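You operate a simulated robot arm through the tools that you are given. There is no shell and no other tool.

You are at the controls of a simulated two-armed robot. One attempt, no reset.

Task
Put stick four in the free slot, buff it to a shine and lay it back on the mat.
Fine: the white buffer, back where it lay. Set down upright: white buffer.

Only the result counts: the job must be done as asked and must still hold three seconds after the hand-in. Knocking over, shifting, dropping, spilling or breaking anything else fails it.

Robot
Two 7-joint arms with two-finger parallel grippers on one trunk that stands fixed in place. Base frame: the origin is at the foot of the trunk, x ahead of it, y to its left, z up; the work surface is at about z = 0.78. Lengths are in m, angles in degrees, forces in N, time in s.
The left shoulder is at [0.08, 0.131, 0.947], the right one opposite. With the tool pointing down near the work surface each hand reaches from about 0.4 to 0.86 m from the base axis, measured 20 degrees to its own side. Payload 1.57 kg a hand.
The tool frame of a hand sits at the grasp point between the pads (the TCP): z along the fingers, y along the line on which they close. The tips reach 0.03 m beyond it. Largest opening 0.11 m; finger width 0.024, thickness 0.012; the body of the gripper, 0.048 by 0.112 m, starts 0.078 m behind the TCP.
Orientation is that of the tool frame in the base frame, as a unit quaternion [x, y, z, w]. With the fingers straight down and closing along the base's y, the tool's x points along the base's -x, its y along +y and its z along -z.

Tools
- The arms move only by the tool step_arm. It takes "left_rows", "right_rows" or both (then of equal length, played together; a hand with none holds still); each is a list of rows, each a list of 6 numbers: the shift along the base's x, y, z in m, then the turn, a rotation vector about the base's x, y, z in degrees. In form: [[x, y, z, rx, ry, rz], ...]. A call has 1 to 20 rows; each row is the pose to reach, as a shift and turn from the pose commanded when the call began. "left_hand" and "right_hand" are, for a hand that has rows, the finger opening in m, from 0 to 0.11, set as the call begins (left out, the last holds). Each row takes 0.2 s and may step no farther than 0.05 m and 8.6 degrees from the row before; otherwise, or with a gripper value out of range, the whole call is refused. A pose out of reach is approached as far as the arm can. The call stops where the force on the tool passes 40 N (or 10 N more than at its start, if that is more) or the arm is blocked; 0.2 s more then pass. Each finger travels about 0.108 m/s and halts on what it meets, pressing with about 37 N; the grip force reading is that of the motor and also rises with nothing between the fingers. The clock runs only during rows and for 0.2 s after the last one: add rows that repeat a pose to give the fingers time. The reply holds the time, the measured pose of the TCP, the force on the tool along the base axes, the opening and the grip force, in the units named above and with some noise, with the torque about the TCP (base axes, N m) and any sound that the robot's microphone picked up, and new pictures: "show" is both (left out), scene, wrist or none (wrist: the cameras of the hands that moved).
- Cameras (640 x 400 px; columns grow to the right, rows downward): "scene" is now at [-0.0473, 0.0247, 1.4016]; the picture's right is [0.29, -0.96, 0.00], its down [-0.62, -0.19, -0.76] and it looks along [0.73, 0.22, -0.64] (base axes); focal length 322 px, centre (320, 200). "left" rides on the left gripper at [0.07, -0.016, -0.141] in its tool frame; the picture's right is [0.23, 0.97, 0.00], its down [-0.86, 0.20, -0.48] and it looks along [-0.47, 0.11, 0.88] (tool axes); focal length 222 px, centre (320, 200). "right" rides on the right gripper at [0.07, 0.016, -0.141] in its tool frame; the picture's right is [-0.23, 0.97, 0.00], its down [-0.86, -0.20, -0.48] and it looks along [-0.47, -0.11, 0.88] (tool axes); focal length 222 px, centre (320, 200). There is no depth. A picture from a camera that has moved, and an enlarged one, comes with that camera's place and axes in the base frame and with its lens. The place of the scene camera against the robot may be out by one fixed shift of up to 0.025 m in any direction.
- pan_tilt(pan, tilt): turns the head with the scene camera to pan (to the left, within 109 degrees either way) and tilt (down, from -29 to 69), counted from straight ahead of the robot. It gives what a move gives, and a new picture of the scene camera.
- inspect(camera, box): a new picture of the part [left, top, right, bottom] of that camera's present view, enlarged. The clock stands still meanwhile.
- job_done(): hands the job in; it is judged then, once.

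Places have to be worked out from the pictures, the camera data and where the tool is seen. Open the grippers and draw the arms clear of the work before you hand the job in, unless the task says otherwise.

The tools are called after "Emit:" as a command line: name --argument value ..., lists and objects as JSON in quotes. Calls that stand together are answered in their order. step_arm: Moves the arms, as the interface text tells. Its arguments: {"type":"object","properties":{"left_rows":{"type":"array","items":{"type":"array","items":{"type":"number"}}},"left_hand":{"type":"number"},"right_rows":{"type":"array","items":{"type":"array","items":{"type":"number"}}},"right_hand":{"type":"number"},"show":{"type":"string","enum":["both","scene","wrist","none"]}},"required":[]} The other tools are called the same way: pan_tilt (pan, tilt) turns the head that bears the scene camera; inspect (camera, box) takes an enlarged picture of a part of a camera's view; job_done () hands the job in.

At the start:

```text
time_s: 0.0
left_tcp_pos: [0.3482, 0.374, 1.0373]
left_tool_rot: [0.0, 1.0, 0.0, 0.0]
left_force: [0.4, -0.1, 0.3]
left_moment: [0.02, 0.02, 0.0]
left_width: 0.1103
left_grasp_force: 0.1
right_tcp_pos: [0.5052, -0.0791, 1.1067]
right_tool_rot: [0.0, 1.0, 0.0, 0.0]
right_force: [0.5, 0.0, 0.8]
right_moment: [-0.02, 0.04, -0.01]
right_width: 0.1099
right_grasp_force: 0.1
head pan, tilt (commanded): [17.1, 40.1]
```

scene: 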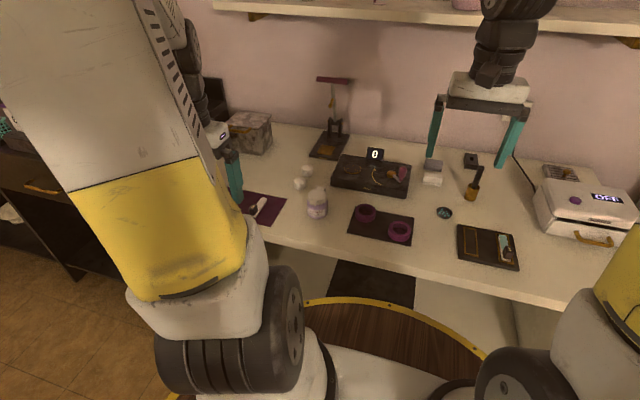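
right: 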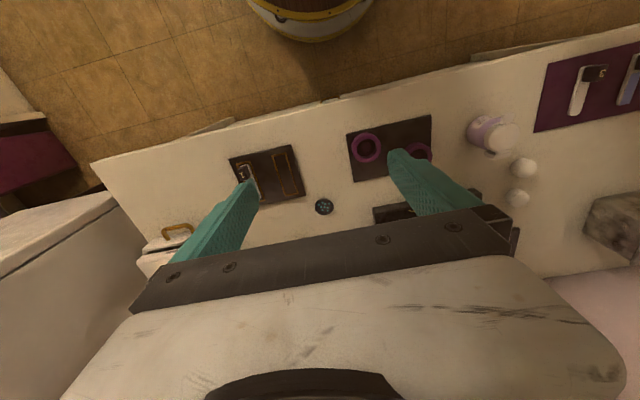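
left: 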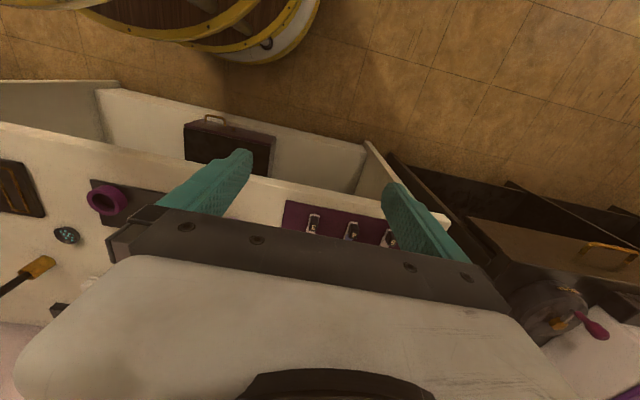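

The scene shows a bench with a purple mat with sticks at left, a dark tray with two slots at right, and white buffer blocks. I'll enlarge several parts to identify everything.

Emit:
inspect --camera "scene" --box '[400, 140, 640, 290]'

Emit:
inspect --camera "scene" --box '[220, 70, 430, 260]'

Emit:
inspect --camera "left" --box '[260, 180, 460, 280]'

Emit:
inspect --camera "right" --box '[440, 30, 640, 230]'

Emit:
inspect --camera "right" --box '[200, 110, 400, 240]'

```text
2.67 times, centred on (520, 215) of scene
camera zoom: at [-0.0473, 0.0247, 1.4016], right [0.29, -0.96, 0.0], down [-0.62, -0.19, -0.76], along [0.73, 0.22, -0.64], focal length 860 px, centre (-213, 160)
```

zoom: 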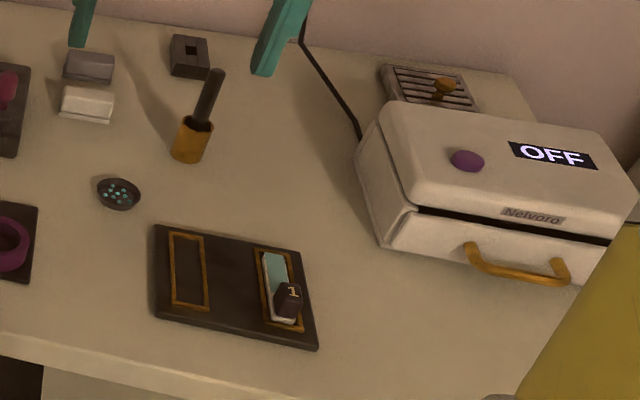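

```text
2.11 times, centred on (325, 165) of scene
camera zoom: at [-0.0473, 0.0247, 1.4016], right [0.29, -0.96, 0.0], down [-0.62, -0.19, -0.76], along [0.73, 0.22, -0.64], focal length 679 px, centre (310, 274)
```

zoom: 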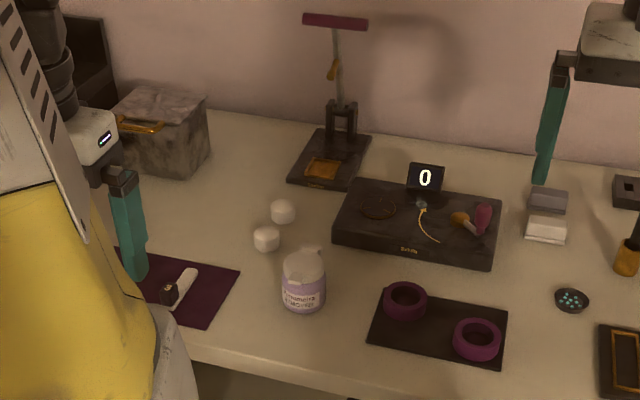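

```text
3.20 times, centred on (360, 230) of left
camera zoom: at [0.2782, 0.3579, 1.179], right [-0.23, 0.97, 0.0], down [0.86, 0.2, 0.48], along [0.47, 0.11, -0.88], focal length 711 px, centre (192, 104)
```

zoom: 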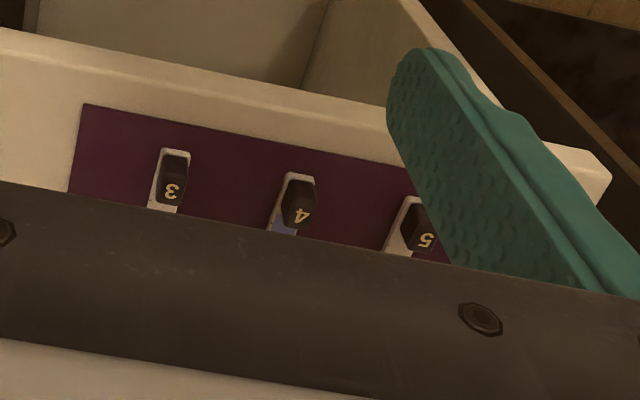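

```text
2.00 times, centred on (540, 130) of right
camera zoom: at [0.4364, -0.0629, 1.2486], right [0.23, 0.97, 0.0], down [0.86, -0.2, 0.48], along [0.47, -0.11, -0.88], focal length 444 px, centre (-120, 340)
```

zoom: 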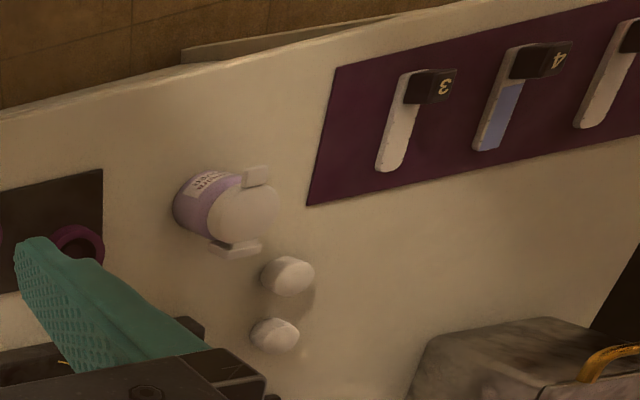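

```text
3.08 times, centred on (300, 175) of right
camera zoom: at [0.4364, -0.0629, 1.2486], right [0.23, 0.97, 0.0], down [0.86, -0.2, 0.48], along [0.47, -0.11, -0.88], focal length 684 px, centre (382, 277)
```

zoom: 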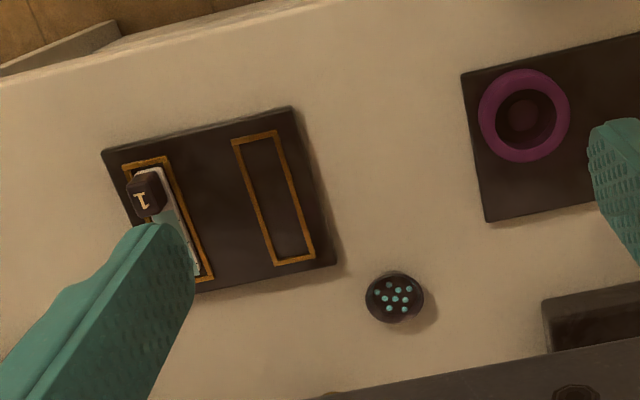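

The mat at the left holds sticks 3, 4 and 5, with stick 4 near (0.57, 0.49). The free slot is the left one of the tray, near (0.60, -0.18), and the white buffer is near (0.84, -0.08). I'll move the left hand over the mat for a closer look and raise the right hand towards the buffer.

Emit:
step_arm --left_rows '[[0.04, 0.02, -0.01, 0, 0, 0], [0.08, 0.04, -0.02, 0, 0, 0], [0.12, 0.06, -0.03, 0, 0, 0], [0.16, 0.08, -0.04, 0, 0, 0], [0.19, 0.1, -0.05, 0, 0, 0]]' --right_rows '[[0.04, 0.0, -0.01, 0, 0, 0], [0.08, 0.0, -0.02, 0, 0, 0], [0.12, 0.0, -0.03, 0, 0, 0], [0.16, 0.0, -0.04, 0, 0, 0], [0.2, 0.0, -0.05, 0, 0, 0]]'

```text
time_s: 1.2
left_tcp_pos: [0.5404, 0.4751, 0.9884]
left_tool_rot: [0.0, 1.0, 0.0, 0.001]
left_force: [-0.2, -1.0, -0.8]
left_moment: [-0.02, -0.07, -0.03]
left_width: 0.11
left_grasp_force: 0.2
right_tcp_pos: [0.7034, -0.0799, 1.0555]
right_tool_rot: [0.0, 1.0, 0.0, 0.0]
right_force: [-0.5, -1.5, 0.7]
right_moment: [0.03, -0.06, -0.01]
right_width: 0.11
right_grasp_force: 0.0
head pan, tilt (commanded): [17.1, 40.1]
camera scene: at [-0.048, 0.0244, 1.4016], right [0.29, -0.96, 0.0], down [-0.62, -0.19, -0.77], along [0.73, 0.22, -0.64], focal length 322 px, centre (320, 200)
camera right: at [0.6351, -0.0637, 1.1979], right [0.23, 0.97, 0.0], down [0.85, -0.2, 0.48], along [0.47, -0.11, -0.88], focal length 222 px, centre (320, 200)
camera left: at [0.4682, 0.4583, 1.1307], right [-0.23, 0.97, 0.0], down [0.85, 0.2, 0.48], along [0.47, 0.11, -0.88], focal length 222 px, centre (320, 200)
```

scene: 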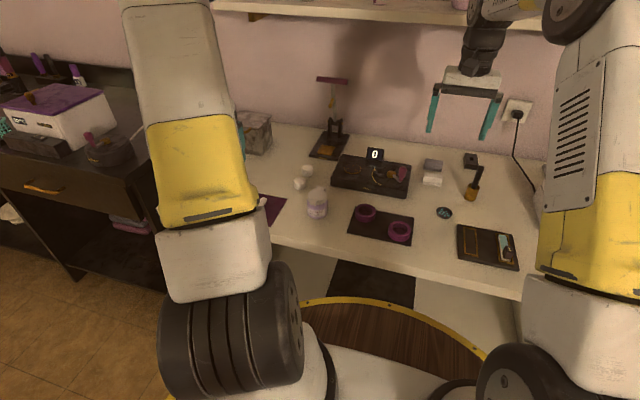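
right: 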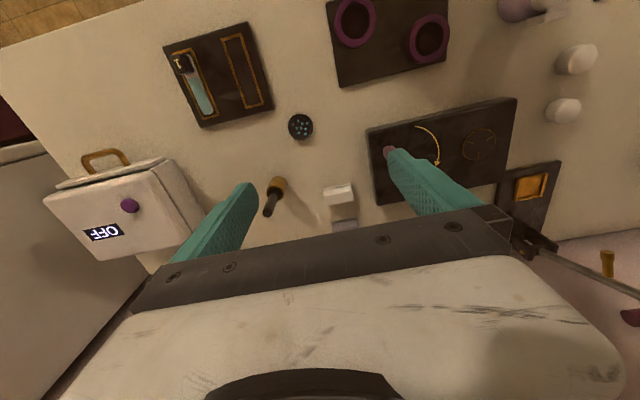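
left: 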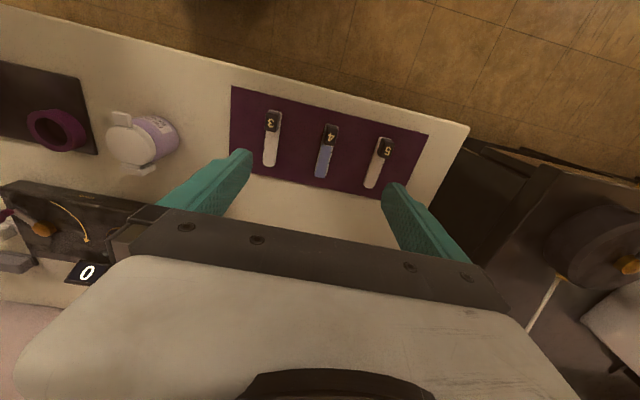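

Now the mat, the tray and the buffers are all visible. I'll enlarge each of them to locate them more exactly.

Emit:
inspect --camera "left" --box '[220, 80, 440, 210]'

Emit:
inspect --camera "right" --box '[150, 10, 310, 140]'

Emit:
inspect --camera "right" --box '[290, 160, 410, 240]'

Emit:
inspect --camera "scene" --box '[380, 130, 520, 210]'

```text
2.91 times, centred on (330, 145) of left
camera zoom: at [0.4682, 0.4583, 1.1307], right [-0.23, 0.97, 0.0], down [0.85, 0.2, 0.48], along [0.47, 0.11, -0.88], focal length 646 px, centre (291, 360)
```

zoom: 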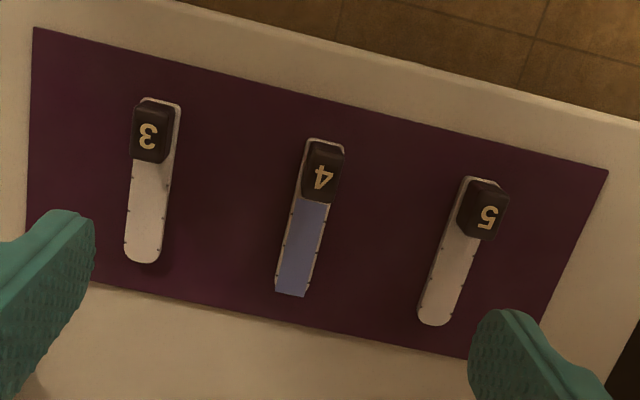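

```text
3.08 times, centred on (230, 75) of right
camera zoom: at [0.6351, -0.0637, 1.1979], right [0.23, 0.97, 0.0], down [0.85, -0.2, 0.48], along [0.47, -0.11, -0.88], focal length 684 px, centre (597, 585)
```

zoom: 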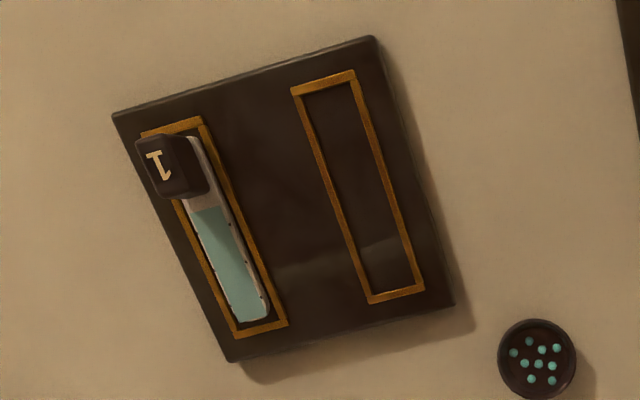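

```text
5.00 times, centred on (350, 200) of right
camera zoom: at [0.6351, -0.0637, 1.1979], right [0.23, 0.97, 0.0], down [0.85, -0.2, 0.48], along [0.47, -0.11, -0.88], focal length 1111 px, centre (170, 200)
```

zoom: 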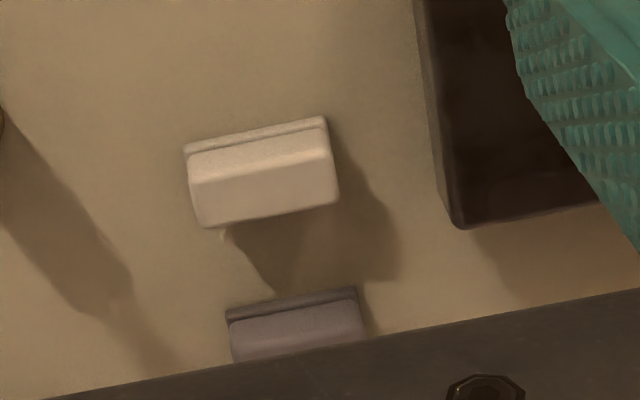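

```text
4.57 times, centred on (450, 170) of scene
camera zoom: at [-0.048, 0.0244, 1.4016], right [0.29, -0.96, 0.0], down [-0.62, -0.19, -0.77], along [0.73, 0.22, -0.64], focal length 1474 px, centre (-274, 337)
```

zoom: 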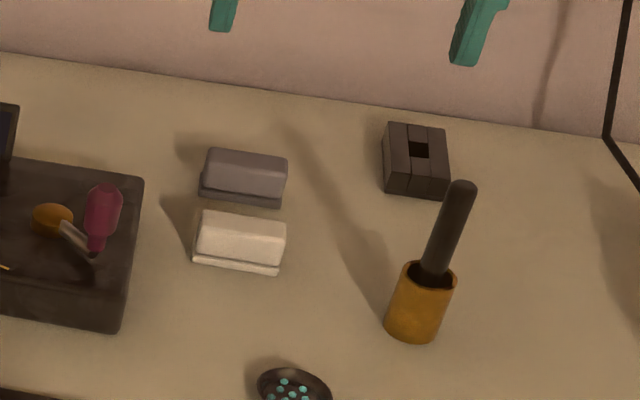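

Stick 4 lies along x, with its block near (0.538, 0.490) and its tip near (0.612, 0.493). The free slot's frame spans about x 0.552–0.652 and y -0.197 to -0.164. I'll bring both hands lower for closer views and to judge the heights.

Emit:
step_arm --left_rows '[[0.0, 0.005, -0.025, 0, 0, 0], [0.0, 0.01, -0.05, 0, 0, 0], [0.0, 0.015, -0.075, 0, 0, 0], [0.0, 0.015, -0.1, 0, 0, 0]]' --right_rows '[[-0.02, -0.022, -0.03, 0, 0, 0], [-0.04, -0.045, -0.06, 0, 0, 0], [-0.06, -0.07, -0.09, 0, 0, 0], [-0.08, -0.09, -0.12, 0, 0, 0]]'

```text
time_s: 2.2
left_tcp_pos: [0.5386, 0.4885, 0.8879]
left_tool_rot: [0.001, 1.0, 0.0, 0.0]
left_force: [-0.4, 1.7, 0.1]
left_moment: [0.03, 0.0, -0.03]
left_width: 0.11
left_grasp_force: 0.1
right_tcp_pos: [0.6251, -0.1711, 0.936]
right_tool_rot: [0.0, 1.0, -0.001, 0.0]
right_force: [-0.1, -0.3, 0.3]
right_moment: [-0.02, -0.01, 0.01]
right_width: 0.1101
right_grasp_force: 0.0
head pan, tilt (commanded): [17.1, 40.1]
camera scene: at [-0.0473, 0.0248, 1.4016], right [0.29, -0.96, 0.0], down [-0.62, -0.19, -0.76], along [0.73, 0.22, -0.64], focal length 322 px, centre (320, 200)
camera right: at [0.556, -0.1533, 1.0781], right [0.23, 0.97, 0.0], down [0.86, -0.2, 0.48], along [0.47, -0.11, -0.88], focal length 222 px, centre (320, 200)
camera left: at [0.4685, 0.4724, 1.0302], right [-0.23, 0.97, 0.0], down [0.86, 0.2, 0.48], along [0.47, 0.11, -0.88], focal length 222 px, centre (320, 200)
```

scene: 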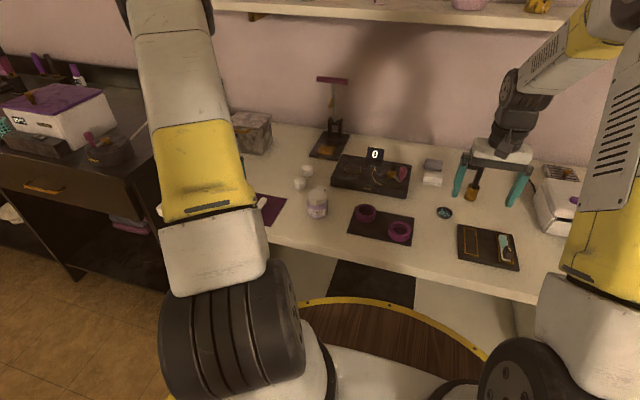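
right: 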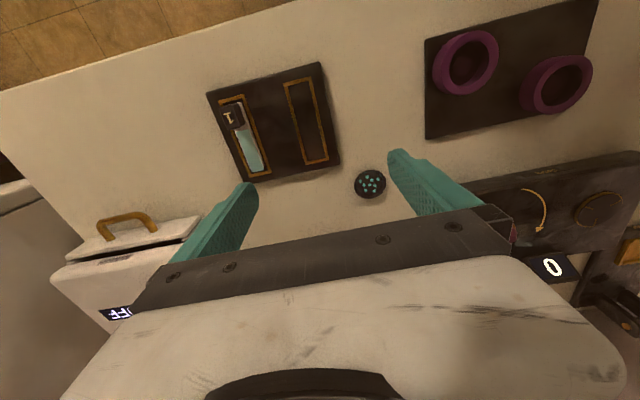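
left: 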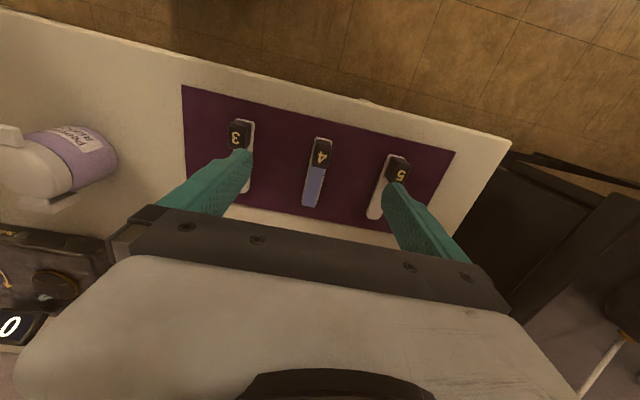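

The wide-open left fingers line up with sticks 3 and 5, so I have to narrow the opening before going lower. Let me enlarge both views.

Emit:
inspect --camera "left" --box '[260, 115, 380, 215]'

Emit:
inspect --camera "right" --box '[200, 55, 350, 190]'

```text
4.00 times, centred on (320, 165) of left
camera zoom: at [0.4685, 0.4724, 1.0302], right [-0.23, 0.97, 0.0], down [0.86, 0.2, 0.48], along [0.47, 0.11, -0.88], focal length 888 px, centre (320, 340)
```

zoom: 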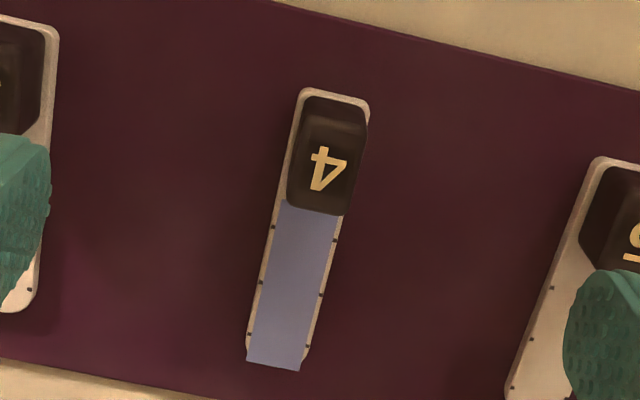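

```text
2.96 times, centred on (275, 122) of right
camera zoom: at [0.556, -0.1533, 1.0781], right [0.23, 0.97, 0.0], down [0.86, -0.2, 0.48], along [0.47, -0.11, -0.88], focal length 658 px, centre (453, 430)
```

zoom: 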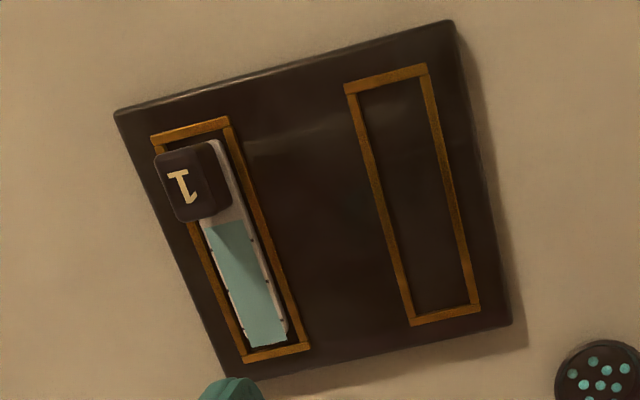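

The block on stick 4 is about 25 mm tall, with its top near z 0.812 and centre at (0.536, 0.490). I'll narrow the left fingers to 45 mm, lower them astride the block with tips about 1 cm above the mat, and move the right hand out to the side where its camera can watch the slot.

Emit:
step_arm --left_rows '[[-0.002, 0.001, 0.0, 0, 0, 0], [-0.002, 0.001, 0.0, 0, 0, 0], [-0.002, 0.001, -0.016, 0, 0, 0], [-0.002, 0.001, -0.032, 0, 0, 0], [-0.002, 0.001, -0.048, 0, 0, 0], [-0.002, 0.001, -0.06, 0, 0, 0]]' --left_hand 0.045 --right_rows '[[-0.015, -0.02, 0.03, 0, 0, 0], [-0.045, -0.05, 0.045, 0, 0, 0], [-0.075, -0.085, 0.055, 0, 0, 0], [-0.11, -0.12, 0.06, 0, 0, 0], [-0.145, -0.155, 0.065, 0, 0, 0], [-0.175, -0.19, 0.07, 0, 0, 0]]' --right_hand 0.0

```text
time_s: 3.6
left_tcp_pos: [0.5362, 0.4909, 0.8271]
left_tool_rot: [0.0, 1.0, 0.0, 0.0]
left_force: [-0.1, 0.6, -0.2]
left_moment: [-0.02, -0.02, 0.03]
left_width: 0.0452
left_grasp_force: 0.0
right_tcp_pos: [0.4497, -0.3605, 1.0065]
right_tool_rot: [0.0, 1.0, 0.0, -0.001]
right_force: [0.1, -0.5, 0.5]
right_moment: [-0.01, 0.01, -0.02]
right_width: 0.0002
right_grasp_force: 21.3
head pan, tilt (commanded): [17.1, 40.1]
camera scene: at [-0.047, 0.0249, 1.4016], right [0.29, -0.96, 0.0], down [-0.62, -0.19, -0.76], along [0.73, 0.22, -0.64], focal length 322 px, centre (320, 200)
camera right: at [0.3807, -0.3432, 1.1485], right [0.23, 0.97, 0.0], down [0.86, -0.2, 0.48], along [0.47, -0.11, -0.88], focal length 222 px, centre (320, 200)
camera left: at [0.4658, 0.4744, 0.9691], right [-0.23, 0.97, 0.0], down [0.85, 0.2, 0.48], along [0.47, 0.11, -0.88], focal length 222 px, centre (320, 200)
```

scene: 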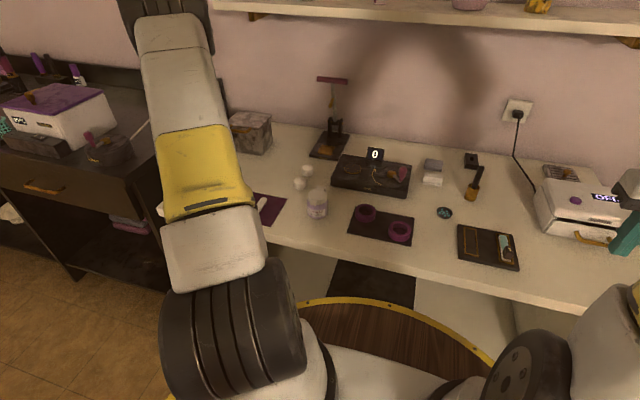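
right: 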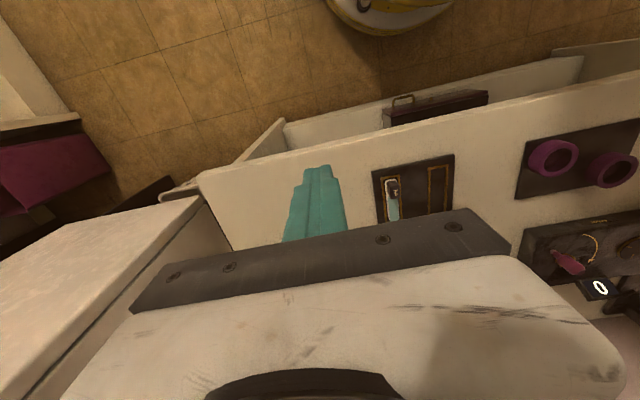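
left: 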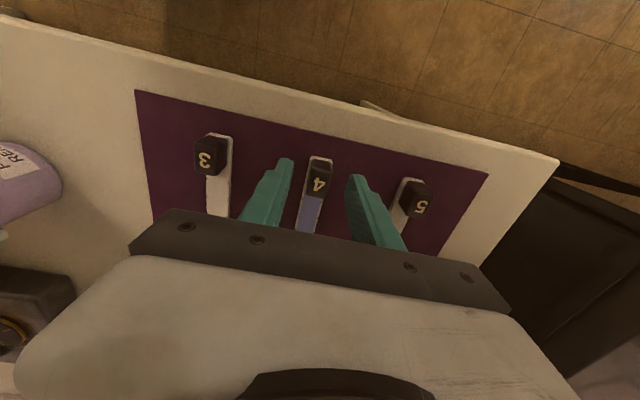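

Emit:
inspect --camera "left" --box '[230, 130, 430, 255]'

```text
3.20 times, centred on (330, 192) of left
camera zoom: at [0.4658, 0.4744, 0.9691], right [-0.23, 0.97, 0.0], down [0.85, 0.2, 0.48], along [0.47, 0.11, -0.88], focal length 711 px, centre (288, 224)
```

zoom: 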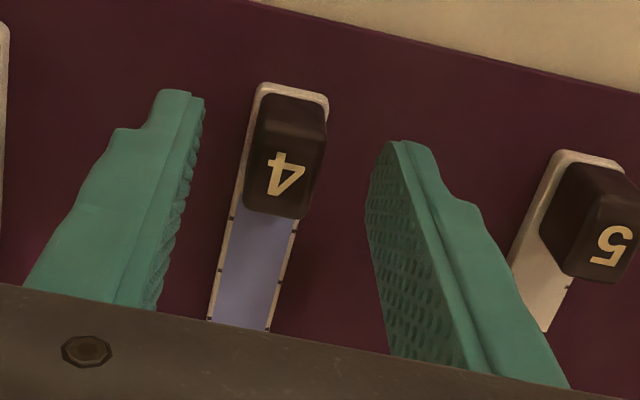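

The left fingers straddle the block evenly, and TCP (0.536, 0.491) matches the block centre. I'll close the left gripper on it.

Emit:
step_arm --left_rows '[[0, 0, 0, 0, 0, 0], [0, 0, 0, 0, 0, 0], [0, 0, 0, 0, 0, 0]]' --left_hand 0.0 --show "wrist"

```text
time_s: 4.4
left_tcp_pos: [0.5358, 0.4898, 0.8275]
left_tool_rot: [0.0, 1.0, 0.0, 0.0]
left_force: [-0.2, -0.1, 0.0]
left_moment: [0.02, 0.0, 0.02]
left_width: 0.0152
left_grasp_force: 31.2
right_tcp_pos: [0.4492, -0.3606, 1.0072]
right_tool_rot: [0.0, 1.0, 0.0, 0.0]
right_force: [1.0, 0.8, 0.1]
right_moment: [-0.02, -0.01, -0.02]
right_width: 0.0
right_grasp_force: 21.0
head pan, tilt (commanded): [17.1, 40.1]
camera left: at [0.4659, 0.4739, 0.9693], right [-0.23, 0.97, 0.0], down [0.86, 0.2, 0.48], along [0.47, 0.11, -0.88], focal length 222 px, centre (320, 200)
```

left: 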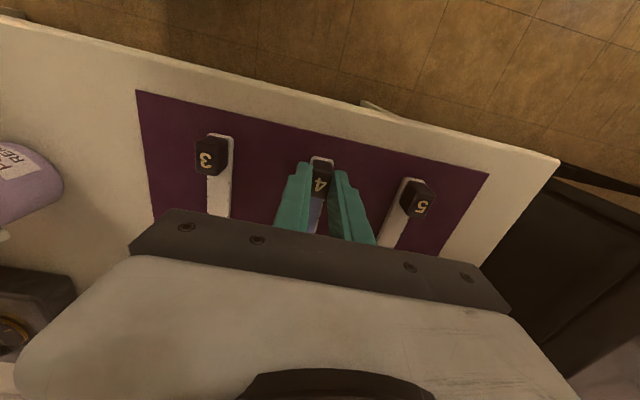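

The grip holds at a width of 15 mm. I'll lift the stick straight up and check it.

Emit:
step_arm --left_rows '[[0, 0, 0.01, 0, 0, 0], [0, 0, 0.04, 0, 0, 0], [0, 0, 0.075, 0, 0, 0], [0, 0, 0.11, 0, 0, 0], [0, 0, 0.14, 0, 0, 0]]' --show "wrist"

Emit:
inspect --camera "left" --box '[220, 100, 420, 225]'

```text
time_s: 5.6
left_tcp_pos: [0.5368, 0.4903, 0.9664]
left_tool_rot: [0.0, 1.0, 0.0, 0.0]
left_force: [-0.2, 0.4, -0.5]
left_moment: [0.01, 0.01, -0.01]
left_width: 0.0151
left_grasp_force: 31.2
right_tcp_pos: [0.4499, -0.3616, 1.0067]
right_tool_rot: [0.0, 1.0, 0.0, 0.0]
right_force: [0.0, 0.1, -0.4]
right_moment: [0.01, 0.0, -0.05]
right_width: 0.0003
right_grasp_force: 21.6
head pan, tilt (commanded): [17.1, 40.1]
camera left: at [0.4667, 0.4737, 1.1084], right [-0.23, 0.97, 0.0], down [0.86, 0.2, 0.48], along [0.47, 0.11, -0.88], focal length 222 px, centre (320, 200)
```

left: 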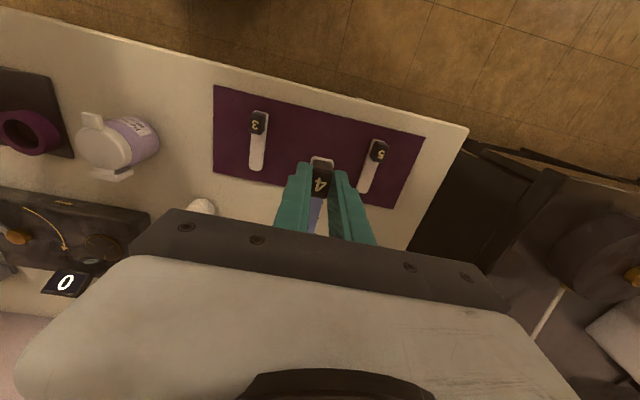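

```text
3.20 times, centred on (320, 162) of left
camera zoom: at [0.4667, 0.4737, 1.1084], right [-0.23, 0.97, 0.0], down [0.86, 0.2, 0.48], along [0.47, 0.11, -0.88], focal length 711 px, centre (320, 320)
```

zoom: 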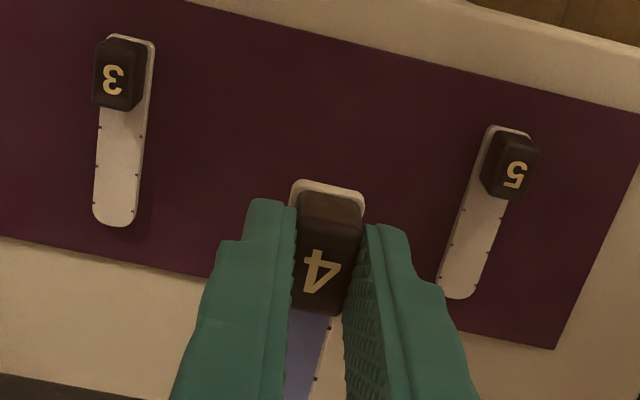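

The stick came up level and firm in the grip. Now I carry it across at about 0.97 m height towards the tray, in two stages.

Emit:
step_arm --left_rows '[[0.002, -0.045, 0.0, 0, 0, 0], [0.004, -0.09, 0.0, 0, 0, 0], [0.006, -0.138, 0.0, 0, 0, 0], [0.009, -0.186, 0.0, 0, 0, 0], [0.012, -0.234, 0.0, 0, 0, 0], [0.014, -0.282, 0.0, 0, 0, 0], [0.016, -0.33, 0.0, 0, 0, 0], [0.018, -0.375, 0.0, 0, 0, 0]]' --show "both"

```text
time_s: 7.4
left_tcp_pos: [0.5546, 0.1176, 0.9681]
left_tool_rot: [-0.001, 1.0, 0.0, 0.0]
left_force: [0.6, -0.3, -0.9]
left_moment: [-0.05, -0.01, -0.01]
left_width: 0.0151
left_grasp_force: 31.0
right_tcp_pos: [0.4501, -0.3609, 1.0061]
right_tool_rot: [0.0, 1.0, 0.001, 0.0]
right_force: [-0.4, 1.1, 0.0]
right_moment: [-0.01, 0.01, 0.0]
right_width: 0.0
right_grasp_force: 20.9
head pan, tilt (commanded): [17.1, 40.1]
camera scene: at [-0.0473, 0.025, 1.4016], right [0.29, -0.96, 0.0], down [-0.62, -0.19, -0.76], along [0.73, 0.22, -0.64], focal length 322 px, centre (320, 200)
camera left: at [0.4837, 0.1012, 1.1094], right [-0.23, 0.97, 0.0], down [0.85, 0.2, 0.48], along [0.47, 0.11, -0.88], focal length 222 px, centre (320, 200)
```

scene: 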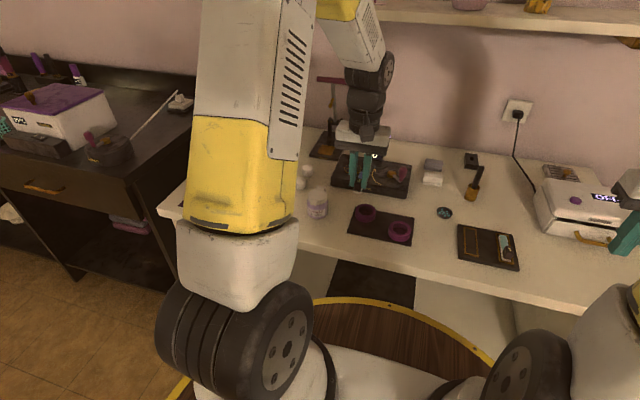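
left: 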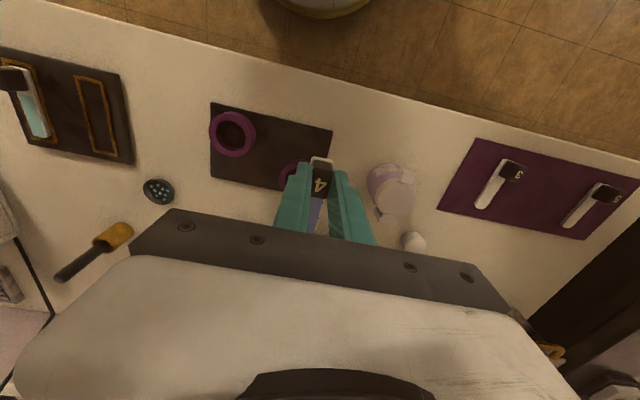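

The carry is smooth so far. I'll continue to above the free slot, aiming for TCP (0.5705, -0.180).

Emit:
step_arm --left_rows '[[0.002, -0.0425, 0.0, 0, 0, 0], [0.004, -0.085, 0.0, 0, 0, 0], [0.006, -0.1275, 0.0, 0, 0, 0], [0.009, -0.17, 0.0, 0, 0, 0], [0.012, -0.2125, 0.0, 0, 0, 0], [0.014, -0.255, 0.0, 0, 0, 0], [0.016, -0.297, 0.0, 0, 0, 0], [0.016, -0.297, -0.03, 0, 0, 0]]' --show "both"

Emit:
inspect --camera "left" --box '[200, 60, 440, 240]'

Emit:
inspect --camera "right" --box '[340, 100, 500, 230]'

```text
time_s: 9.2
left_tcp_pos: [0.5712, -0.1797, 0.9363]
left_tool_rot: [0.0, 1.0, 0.001, 0.0]
left_force: [-0.9, -0.1, -0.2]
left_moment: [-0.04, -0.03, 0.01]
left_width: 0.0156
left_grasp_force: 31.4
right_tcp_pos: [0.4498, -0.3611, 1.0056]
right_tool_rot: [0.001, 1.0, 0.0, 0.0]
right_force: [-0.3, 0.3, 0.8]
right_moment: [-0.01, -0.01, 0.01]
right_width: 0.0
right_grasp_force: 21.0
head pan, tilt (commanded): [17.1, 40.1]
camera scene: at [-0.0474, 0.0246, 1.4016], right [0.29, -0.96, 0.0], down [-0.62, -0.19, -0.76], along [0.73, 0.22, -0.64], focal length 322 px, centre (320, 200)
camera left: at [0.5003, -0.1966, 1.0786], right [-0.23, 0.97, 0.0], down [0.86, 0.2, 0.48], along [0.47, 0.11, -0.88], focal length 222 px, centre (320, 200)
```

scene: 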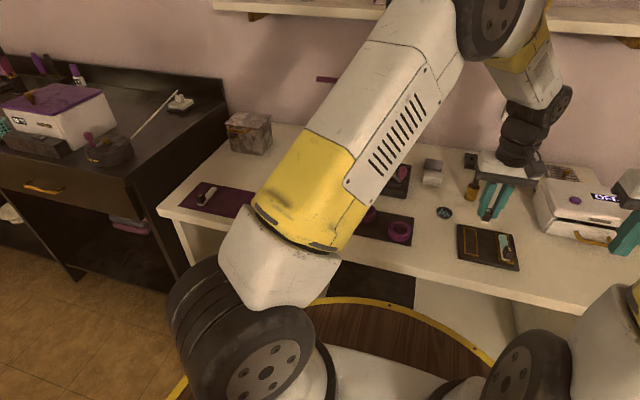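
left: 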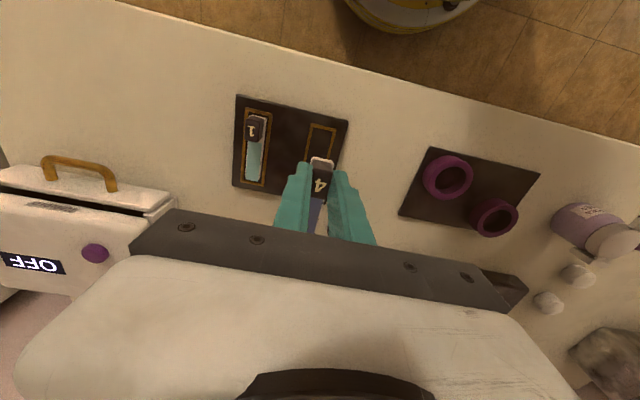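

```text
2.22 times, centred on (320, 150) of left
camera zoom: at [0.5003, -0.1966, 1.0786], right [-0.23, 0.97, 0.0], down [0.86, 0.2, 0.48], along [0.47, 0.11, -0.88], focal length 494 px, centre (320, 311)
```

zoom: 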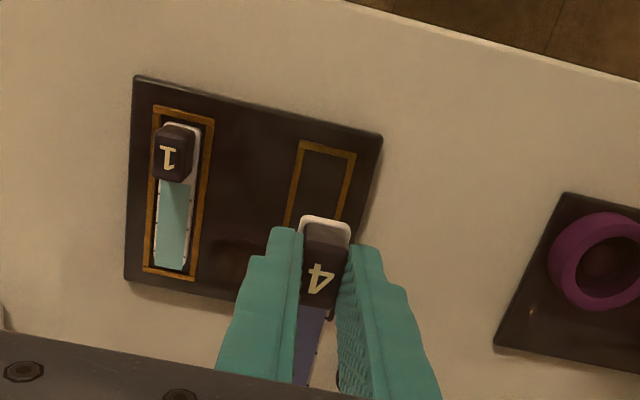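

```text
3.08 times, centred on (420, 165) of right
camera zoom: at [0.3806, -0.3435, 1.1484], right [0.23, 0.97, 0.0], down [0.86, -0.2, 0.48], along [0.47, -0.11, -0.88], focal length 684 px, centre (12, 308)
```

zoom: 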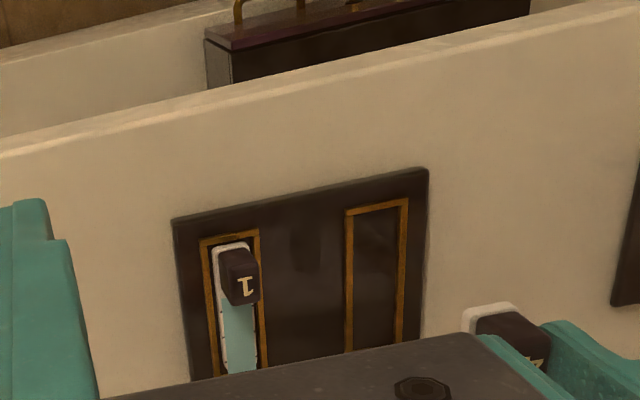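

The stick hangs over the free slot. From the frame edges I judge it to be centred within about 1 mm, so I'll descend to roughly 1.5 cm above the slot and check again.

Emit:
step_arm --left_rows '[[-0.0005, 0.0005, -0.03, 0, 0, 0], [-0.0005, 0.0005, -0.06, 0, 0, 0], [-0.0005, 0.0005, -0.082, 0, 0, 0], [-0.0005, 0.0005, -0.082, 0, 0, 0]]' --show "both"

Emit:
inspect --camera "left" --box '[220, 80, 420, 230]'

Emit:
inspect --camera "scene" --box '[440, 200, 540, 280]'

Emit:
inspect --camera "right" --box '[360, 130, 480, 220]'

```text
time_s: 10.2
left_tcp_pos: [0.5722, -0.1804, 0.8548]
left_tool_rot: [0.001, 1.0, 0.0, 0.0]
left_force: [0.2, -0.4, -0.4]
left_moment: [-0.01, 0.05, -0.02]
left_width: 0.0156
left_grasp_force: 31.0
right_tcp_pos: [0.4492, -0.361, 1.007]
right_tool_rot: [0.0, 1.0, -0.001, 0.0]
right_force: [0.4, 0.0, 0.2]
right_moment: [0.0, -0.01, 0.02]
right_width: 0.0
right_grasp_force: 21.7
head pan, tilt (commanded): [17.1, 40.1]
camera scene: at [-0.0473, 0.0245, 1.4016], right [0.29, -0.96, 0.0], down [-0.62, -0.19, -0.76], along [0.73, 0.22, -0.64], focal length 322 px, centre (320, 200)
camera left: at [0.5012, -0.1972, 0.9956], right [-0.23, 0.97, 0.0], down [0.85, 0.2, 0.48], along [0.47, 0.11, -0.88], focal length 222 px, centre (320, 200)
```

scene: 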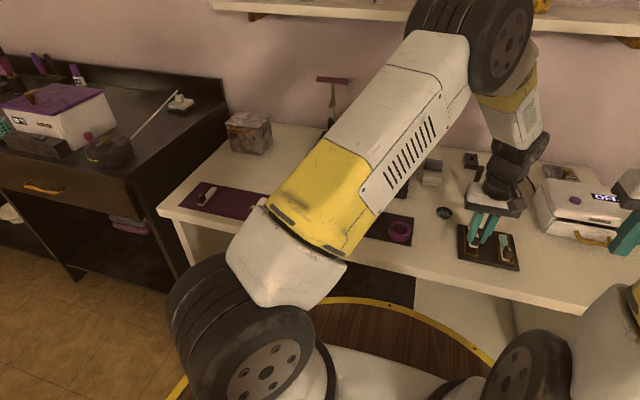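
left: 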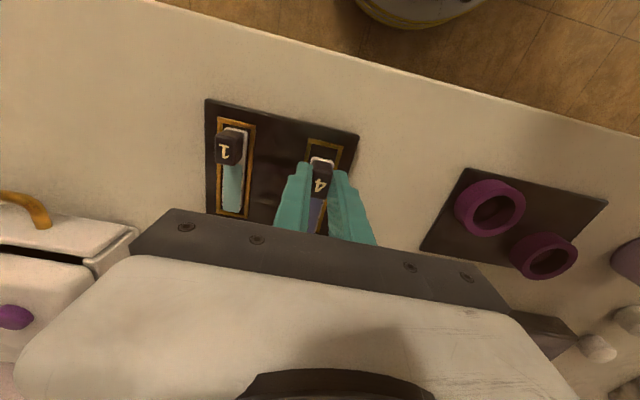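

```text
2.67 times, centred on (320, 155) of left
camera zoom: at [0.5012, -0.1972, 0.9956], right [-0.23, 0.97, 0.0], down [0.85, 0.2, 0.48], along [0.47, 0.11, -0.88], focal length 592 px, centre (320, 320)
```

zoom: 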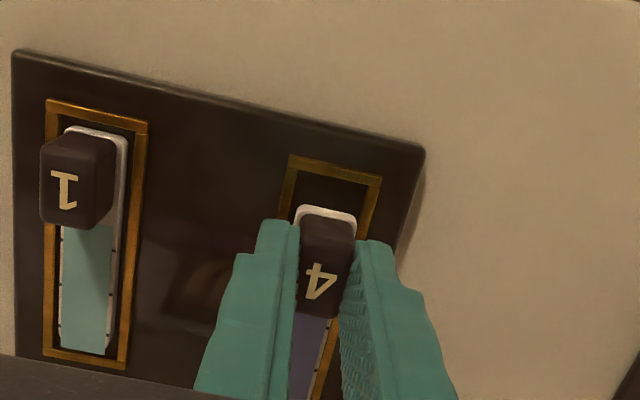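

```text
5.00 times, centred on (490, 240) of scene
camera zoom: at [-0.0473, 0.0245, 1.4016], right [0.29, -0.96, 0.0], down [-0.62, -0.19, -0.76], along [0.73, 0.22, -0.64], focal length 1612 px, centre (-530, 0)
```

zoom: 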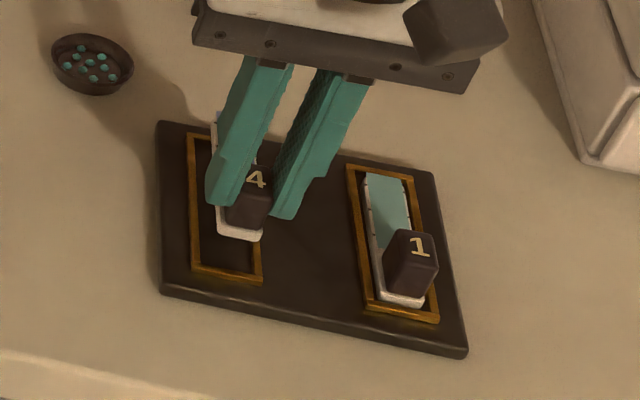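

```text
4.44 times, centred on (420, 175) of right
camera zoom: at [0.3808, -0.3435, 1.1484], right [0.23, 0.97, 0.0], down [0.86, -0.2, 0.48], along [0.47, -0.11, -0.88], focal length 987 px, centre (-124, 311)
```

zoom: 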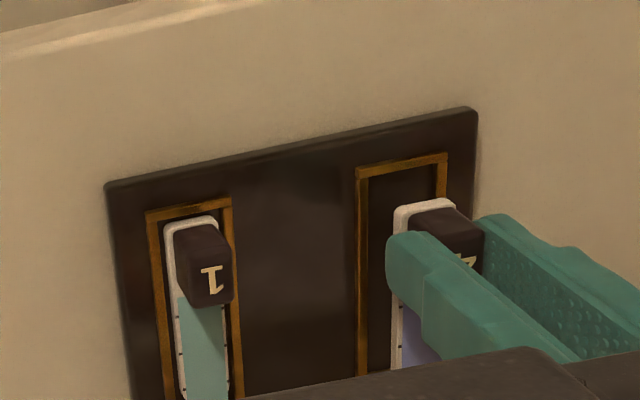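

The stick hovers about 15–20 mm over the slot and seems yawed by roughly 2° against the frame. I'll enlarge further to measure this before lowering.

Emit:
inspect --camera "left" --box '[285, 130, 365, 180]'

Emit:
inspect --camera "left" --box '[285, 180, 365, 235]'

Emit:
inspect --camera "scene" --box '[465, 215, 505, 240]'

```text
8.00 times, centred on (325, 155) of left
camera zoom: at [0.5012, -0.1972, 0.9956], right [-0.23, 0.97, 0.0], down [0.85, 0.2, 0.48], along [0.47, 0.11, -0.88], focal length 1777 px, centre (280, 560)
```

zoom: 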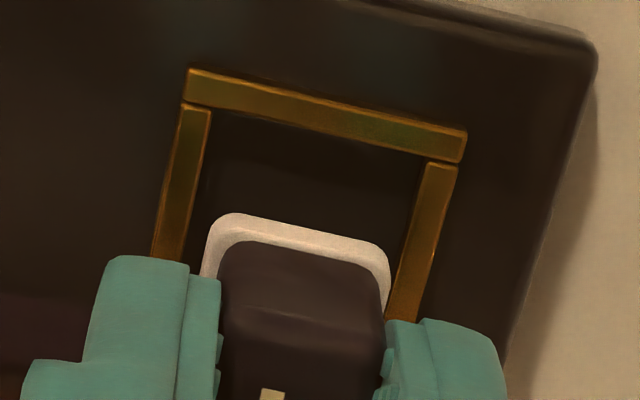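

```text
7.27 times, centred on (325, 208) of left
camera zoom: at [0.5012, -0.1972, 0.9956], right [-0.23, 0.97, 0.0], down [0.85, 0.2, 0.48], along [0.47, 0.11, -0.88], focal length 1615 px, centre (284, 146)
```

zoom: 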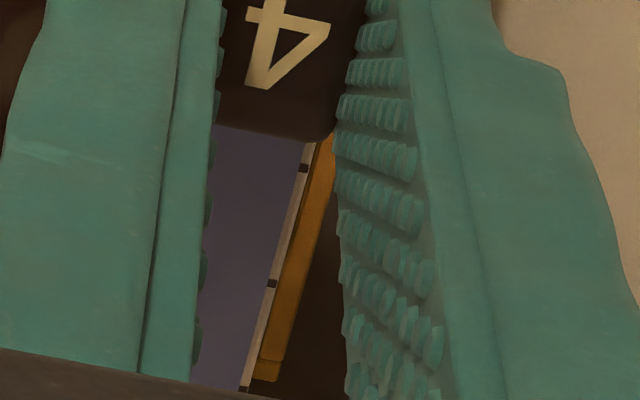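

```text
16.00 times, centred on (485, 228) of scene
camera zoom: at [-0.0473, 0.0245, 1.4016], right [0.29, -0.96, 0.0], down [-0.62, -0.19, -0.76], along [0.73, 0.22, -0.64], focal length 5158 px, centre (-2320, -240)
```

zoom: 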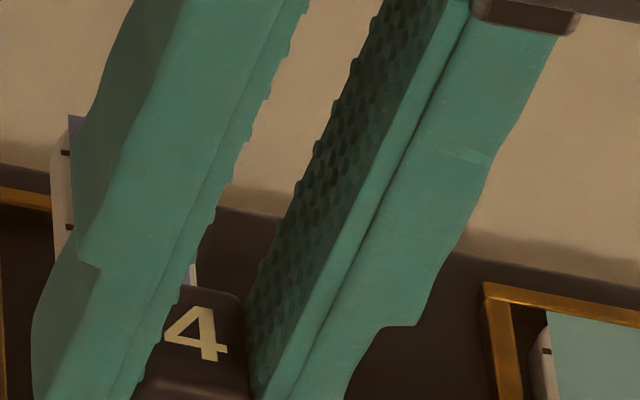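

From both views, the stick is square with the slot and centred across it. It is about 2 mm too far forward: its centre is near x 0.604 and the slot's near 0.602. I'll shift it back 2 mm and lower it most of the way.

Emit:
step_arm --left_rows '[[-0.002, 0.0003, 0.0, 0, 0, 0], [-0.002, 0.0003, -0.007, 0, 0, 0], [-0.002, 0.0003, -0.014, 0, 0, 0], [-0.002, 0.0003, -0.014, 0, 0, 0]]' --show "wrist"

Emit:
inspect --camera "left" --box '[285, 130, 365, 180]'

Emit:
inspect --camera "scene" --box '[450, 210, 530, 270]'

```text
time_s: 11.2
left_tcp_pos: [0.5695, -0.1791, 0.84]
left_tool_rot: [-0.001, 1.0, 0.0, -0.001]
left_force: [0.1, -0.1, -0.3]
left_moment: [0.01, 0.0, -0.03]
left_width: 0.0156
left_grasp_force: 31.5
right_tcp_pos: [0.4507, -0.3602, 1.005]
right_tool_rot: [-0.001, 1.0, -0.001, -0.001]
right_force: [0.2, 0.0, -0.5]
right_moment: [0.04, -0.01, 0.02]
right_width: 0.0001
right_grasp_force: 21.3
head pan, tilt (commanded): [17.1, 40.1]
camera left: at [0.4983, -0.1973, 0.9827], right [-0.23, 0.97, 0.0], down [0.86, 0.2, 0.48], along [0.47, 0.11, -0.88], focal length 222 px, centre (320, 200)
```

left: 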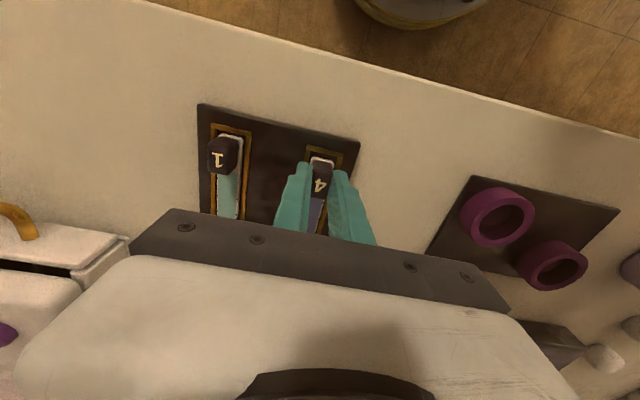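

```text
8.00 times, centred on (325, 155) of left
camera zoom: at [0.4983, -0.1973, 0.9827], right [-0.23, 0.97, 0.0], down [0.86, 0.2, 0.48], along [0.47, 0.11, -0.88], focal length 1777 px, centre (280, 560)
```

zoom: 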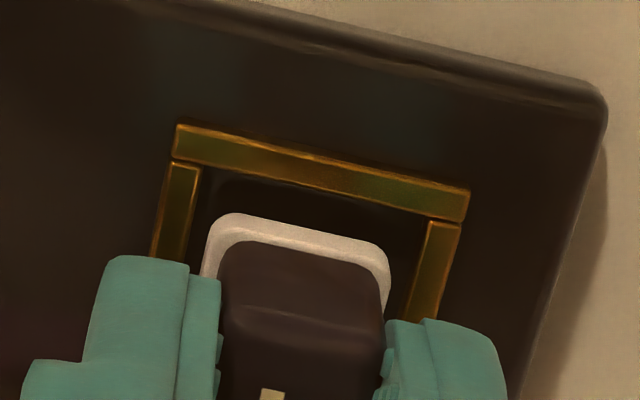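

```text
6.67 times, centred on (490, 240) of scene
camera zoom: at [-0.0472, 0.0245, 1.4016], right [0.29, -0.96, 0.0], down [-0.62, -0.19, -0.76], along [0.73, 0.22, -0.64], focal length 2149 px, centre (-813, -67)
```

zoom: 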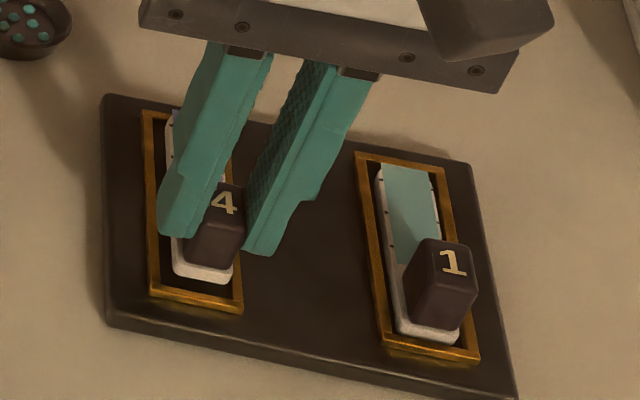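

The stick is well framed by the slot just above the rim. I'll lower it in small steps and watch the vertical force.

Emit:
step_arm --left_rows '[[0, 0, -0.002, 0, 0, 0], [0, 0, -0.004, 0, 0, 0]]' --show "none"

Emit:
inspect --camera "scene" --box '[450, 210, 530, 270]'

```text
time_s: 11.8
left_tcp_pos: [0.5699, -0.1808, 0.8371]
left_tool_rot: [-0.001, 1.0, 0.0, 0.0]
left_force: [-1.0, -0.1, 0.9]
left_moment: [0.03, 0.0, -0.04]
left_width: 0.0155
left_grasp_force: 31.4
right_tcp_pos: [0.4496, -0.3604, 1.0064]
right_tool_rot: [0.0, 1.0, 0.0, 0.0]
right_force: [0.3, 0.5, -0.6]
right_moment: [-0.01, -0.02, 0.03]
right_width: 0.0
right_grasp_force: 21.0
head pan, tilt (commanded): [17.1, 40.1]
```

```text
6.67 times, centred on (490, 240) of scene
camera zoom: at [-0.0472, 0.0245, 1.4016], right [0.29, -0.96, 0.0], down [-0.62, -0.19, -0.76], along [0.73, 0.22, -0.64], focal length 2149 px, centre (-813, -67)
```

zoom: 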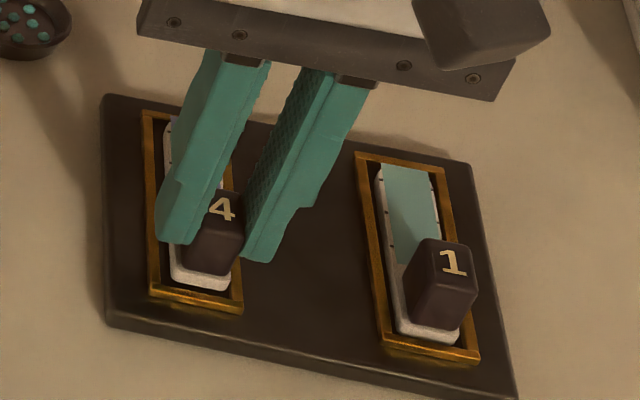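

No contact yet (Fz about 1 N). I'll go lower by another 2 mm or so.

Emit:
step_arm --left_rows '[[0, 0, -0.001, 0, 0, 0], [0, 0, -0.002, 0, 0, 0]]' --show "none"

```text
time_s: 12.4
left_tcp_pos: [0.5684, -0.1811, 0.8344]
left_tool_rot: [0.0, 1.0, 0.0, 0.0]
left_force: [-0.1, 0.2, 0.5]
left_moment: [-0.01, -0.04, -0.02]
left_width: 0.0154
left_grasp_force: 31.5
right_tcp_pos: [0.4503, -0.3608, 1.006]
right_tool_rot: [0.0, 1.0, 0.0, -0.001]
right_force: [0.0, 0.1, 0.3]
right_moment: [-0.01, -0.05, -0.03]
right_width: 0.0
right_grasp_force: 21.4
head pan, tilt (commanded): [17.1, 40.1]
```

Still no contact force. I'll step down 1.5 mm more.

Emit:
step_arm --left_rows '[[0, 0, -0.001, 0, 0, 0], [0, 0, -0.0015, 0, 0, 0]]' --show "wrist"

Emit:
inspect --camera "scene" --box '[450, 210, 530, 270]'

Emit:
inspect --camera "left" --box '[285, 130, 365, 180]'

```text
time_s: 13.0
left_tcp_pos: [0.5684, -0.1808, 0.8336]
left_tool_rot: [-0.001, 1.0, 0.0, 0.001]
left_force: [-0.9, -0.2, 5.2]
left_moment: [0.01, -0.15, 0.02]
left_width: 0.0157
left_grasp_force: 31.6
right_tcp_pos: [0.4498, -0.3604, 1.006]
right_tool_rot: [0.0, 1.0, 0.0, 0.0]
right_force: [0.5, 0.7, 0.1]
right_moment: [0.0, 0.0, 0.01]
right_width: 0.0
right_grasp_force: 21.2
head pan, tilt (commanded): [17.1, 40.1]
camera left: at [0.4978, -0.1975, 0.9759], right [-0.23, 0.97, 0.0], down [0.85, 0.2, 0.48], along [0.47, 0.11, -0.88], focal length 222 px, centre (320, 200)
```

left: 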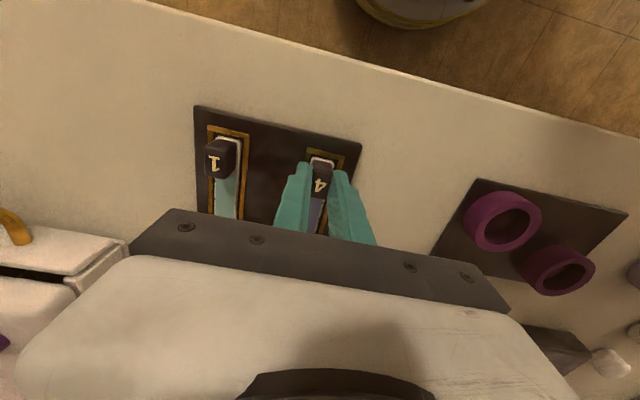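

```text
6.67 times, centred on (490, 240) of scene
camera zoom: at [-0.0474, 0.0246, 1.4016], right [0.29, -0.96, 0.0], down [-0.62, -0.19, -0.76], along [0.73, 0.22, -0.64], focal length 2149 px, centre (-813, -67)
```

zoom: 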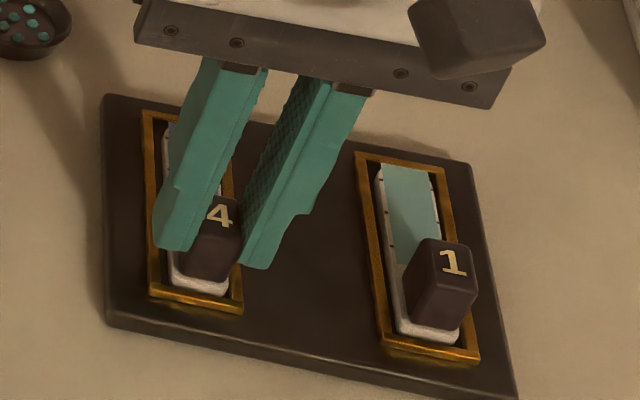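

```text
8.00 times, centred on (325, 155) of left
camera zoom: at [0.4978, -0.1975, 0.9759], right [-0.23, 0.97, 0.0], down [0.85, 0.2, 0.48], along [0.47, 0.11, -0.88], focal length 1777 px, centre (280, 560)
```

zoom: 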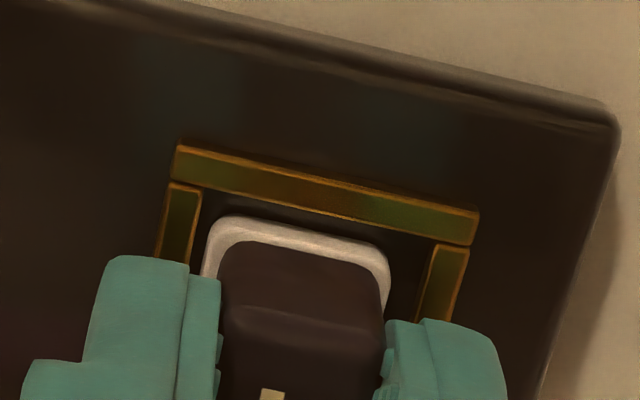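

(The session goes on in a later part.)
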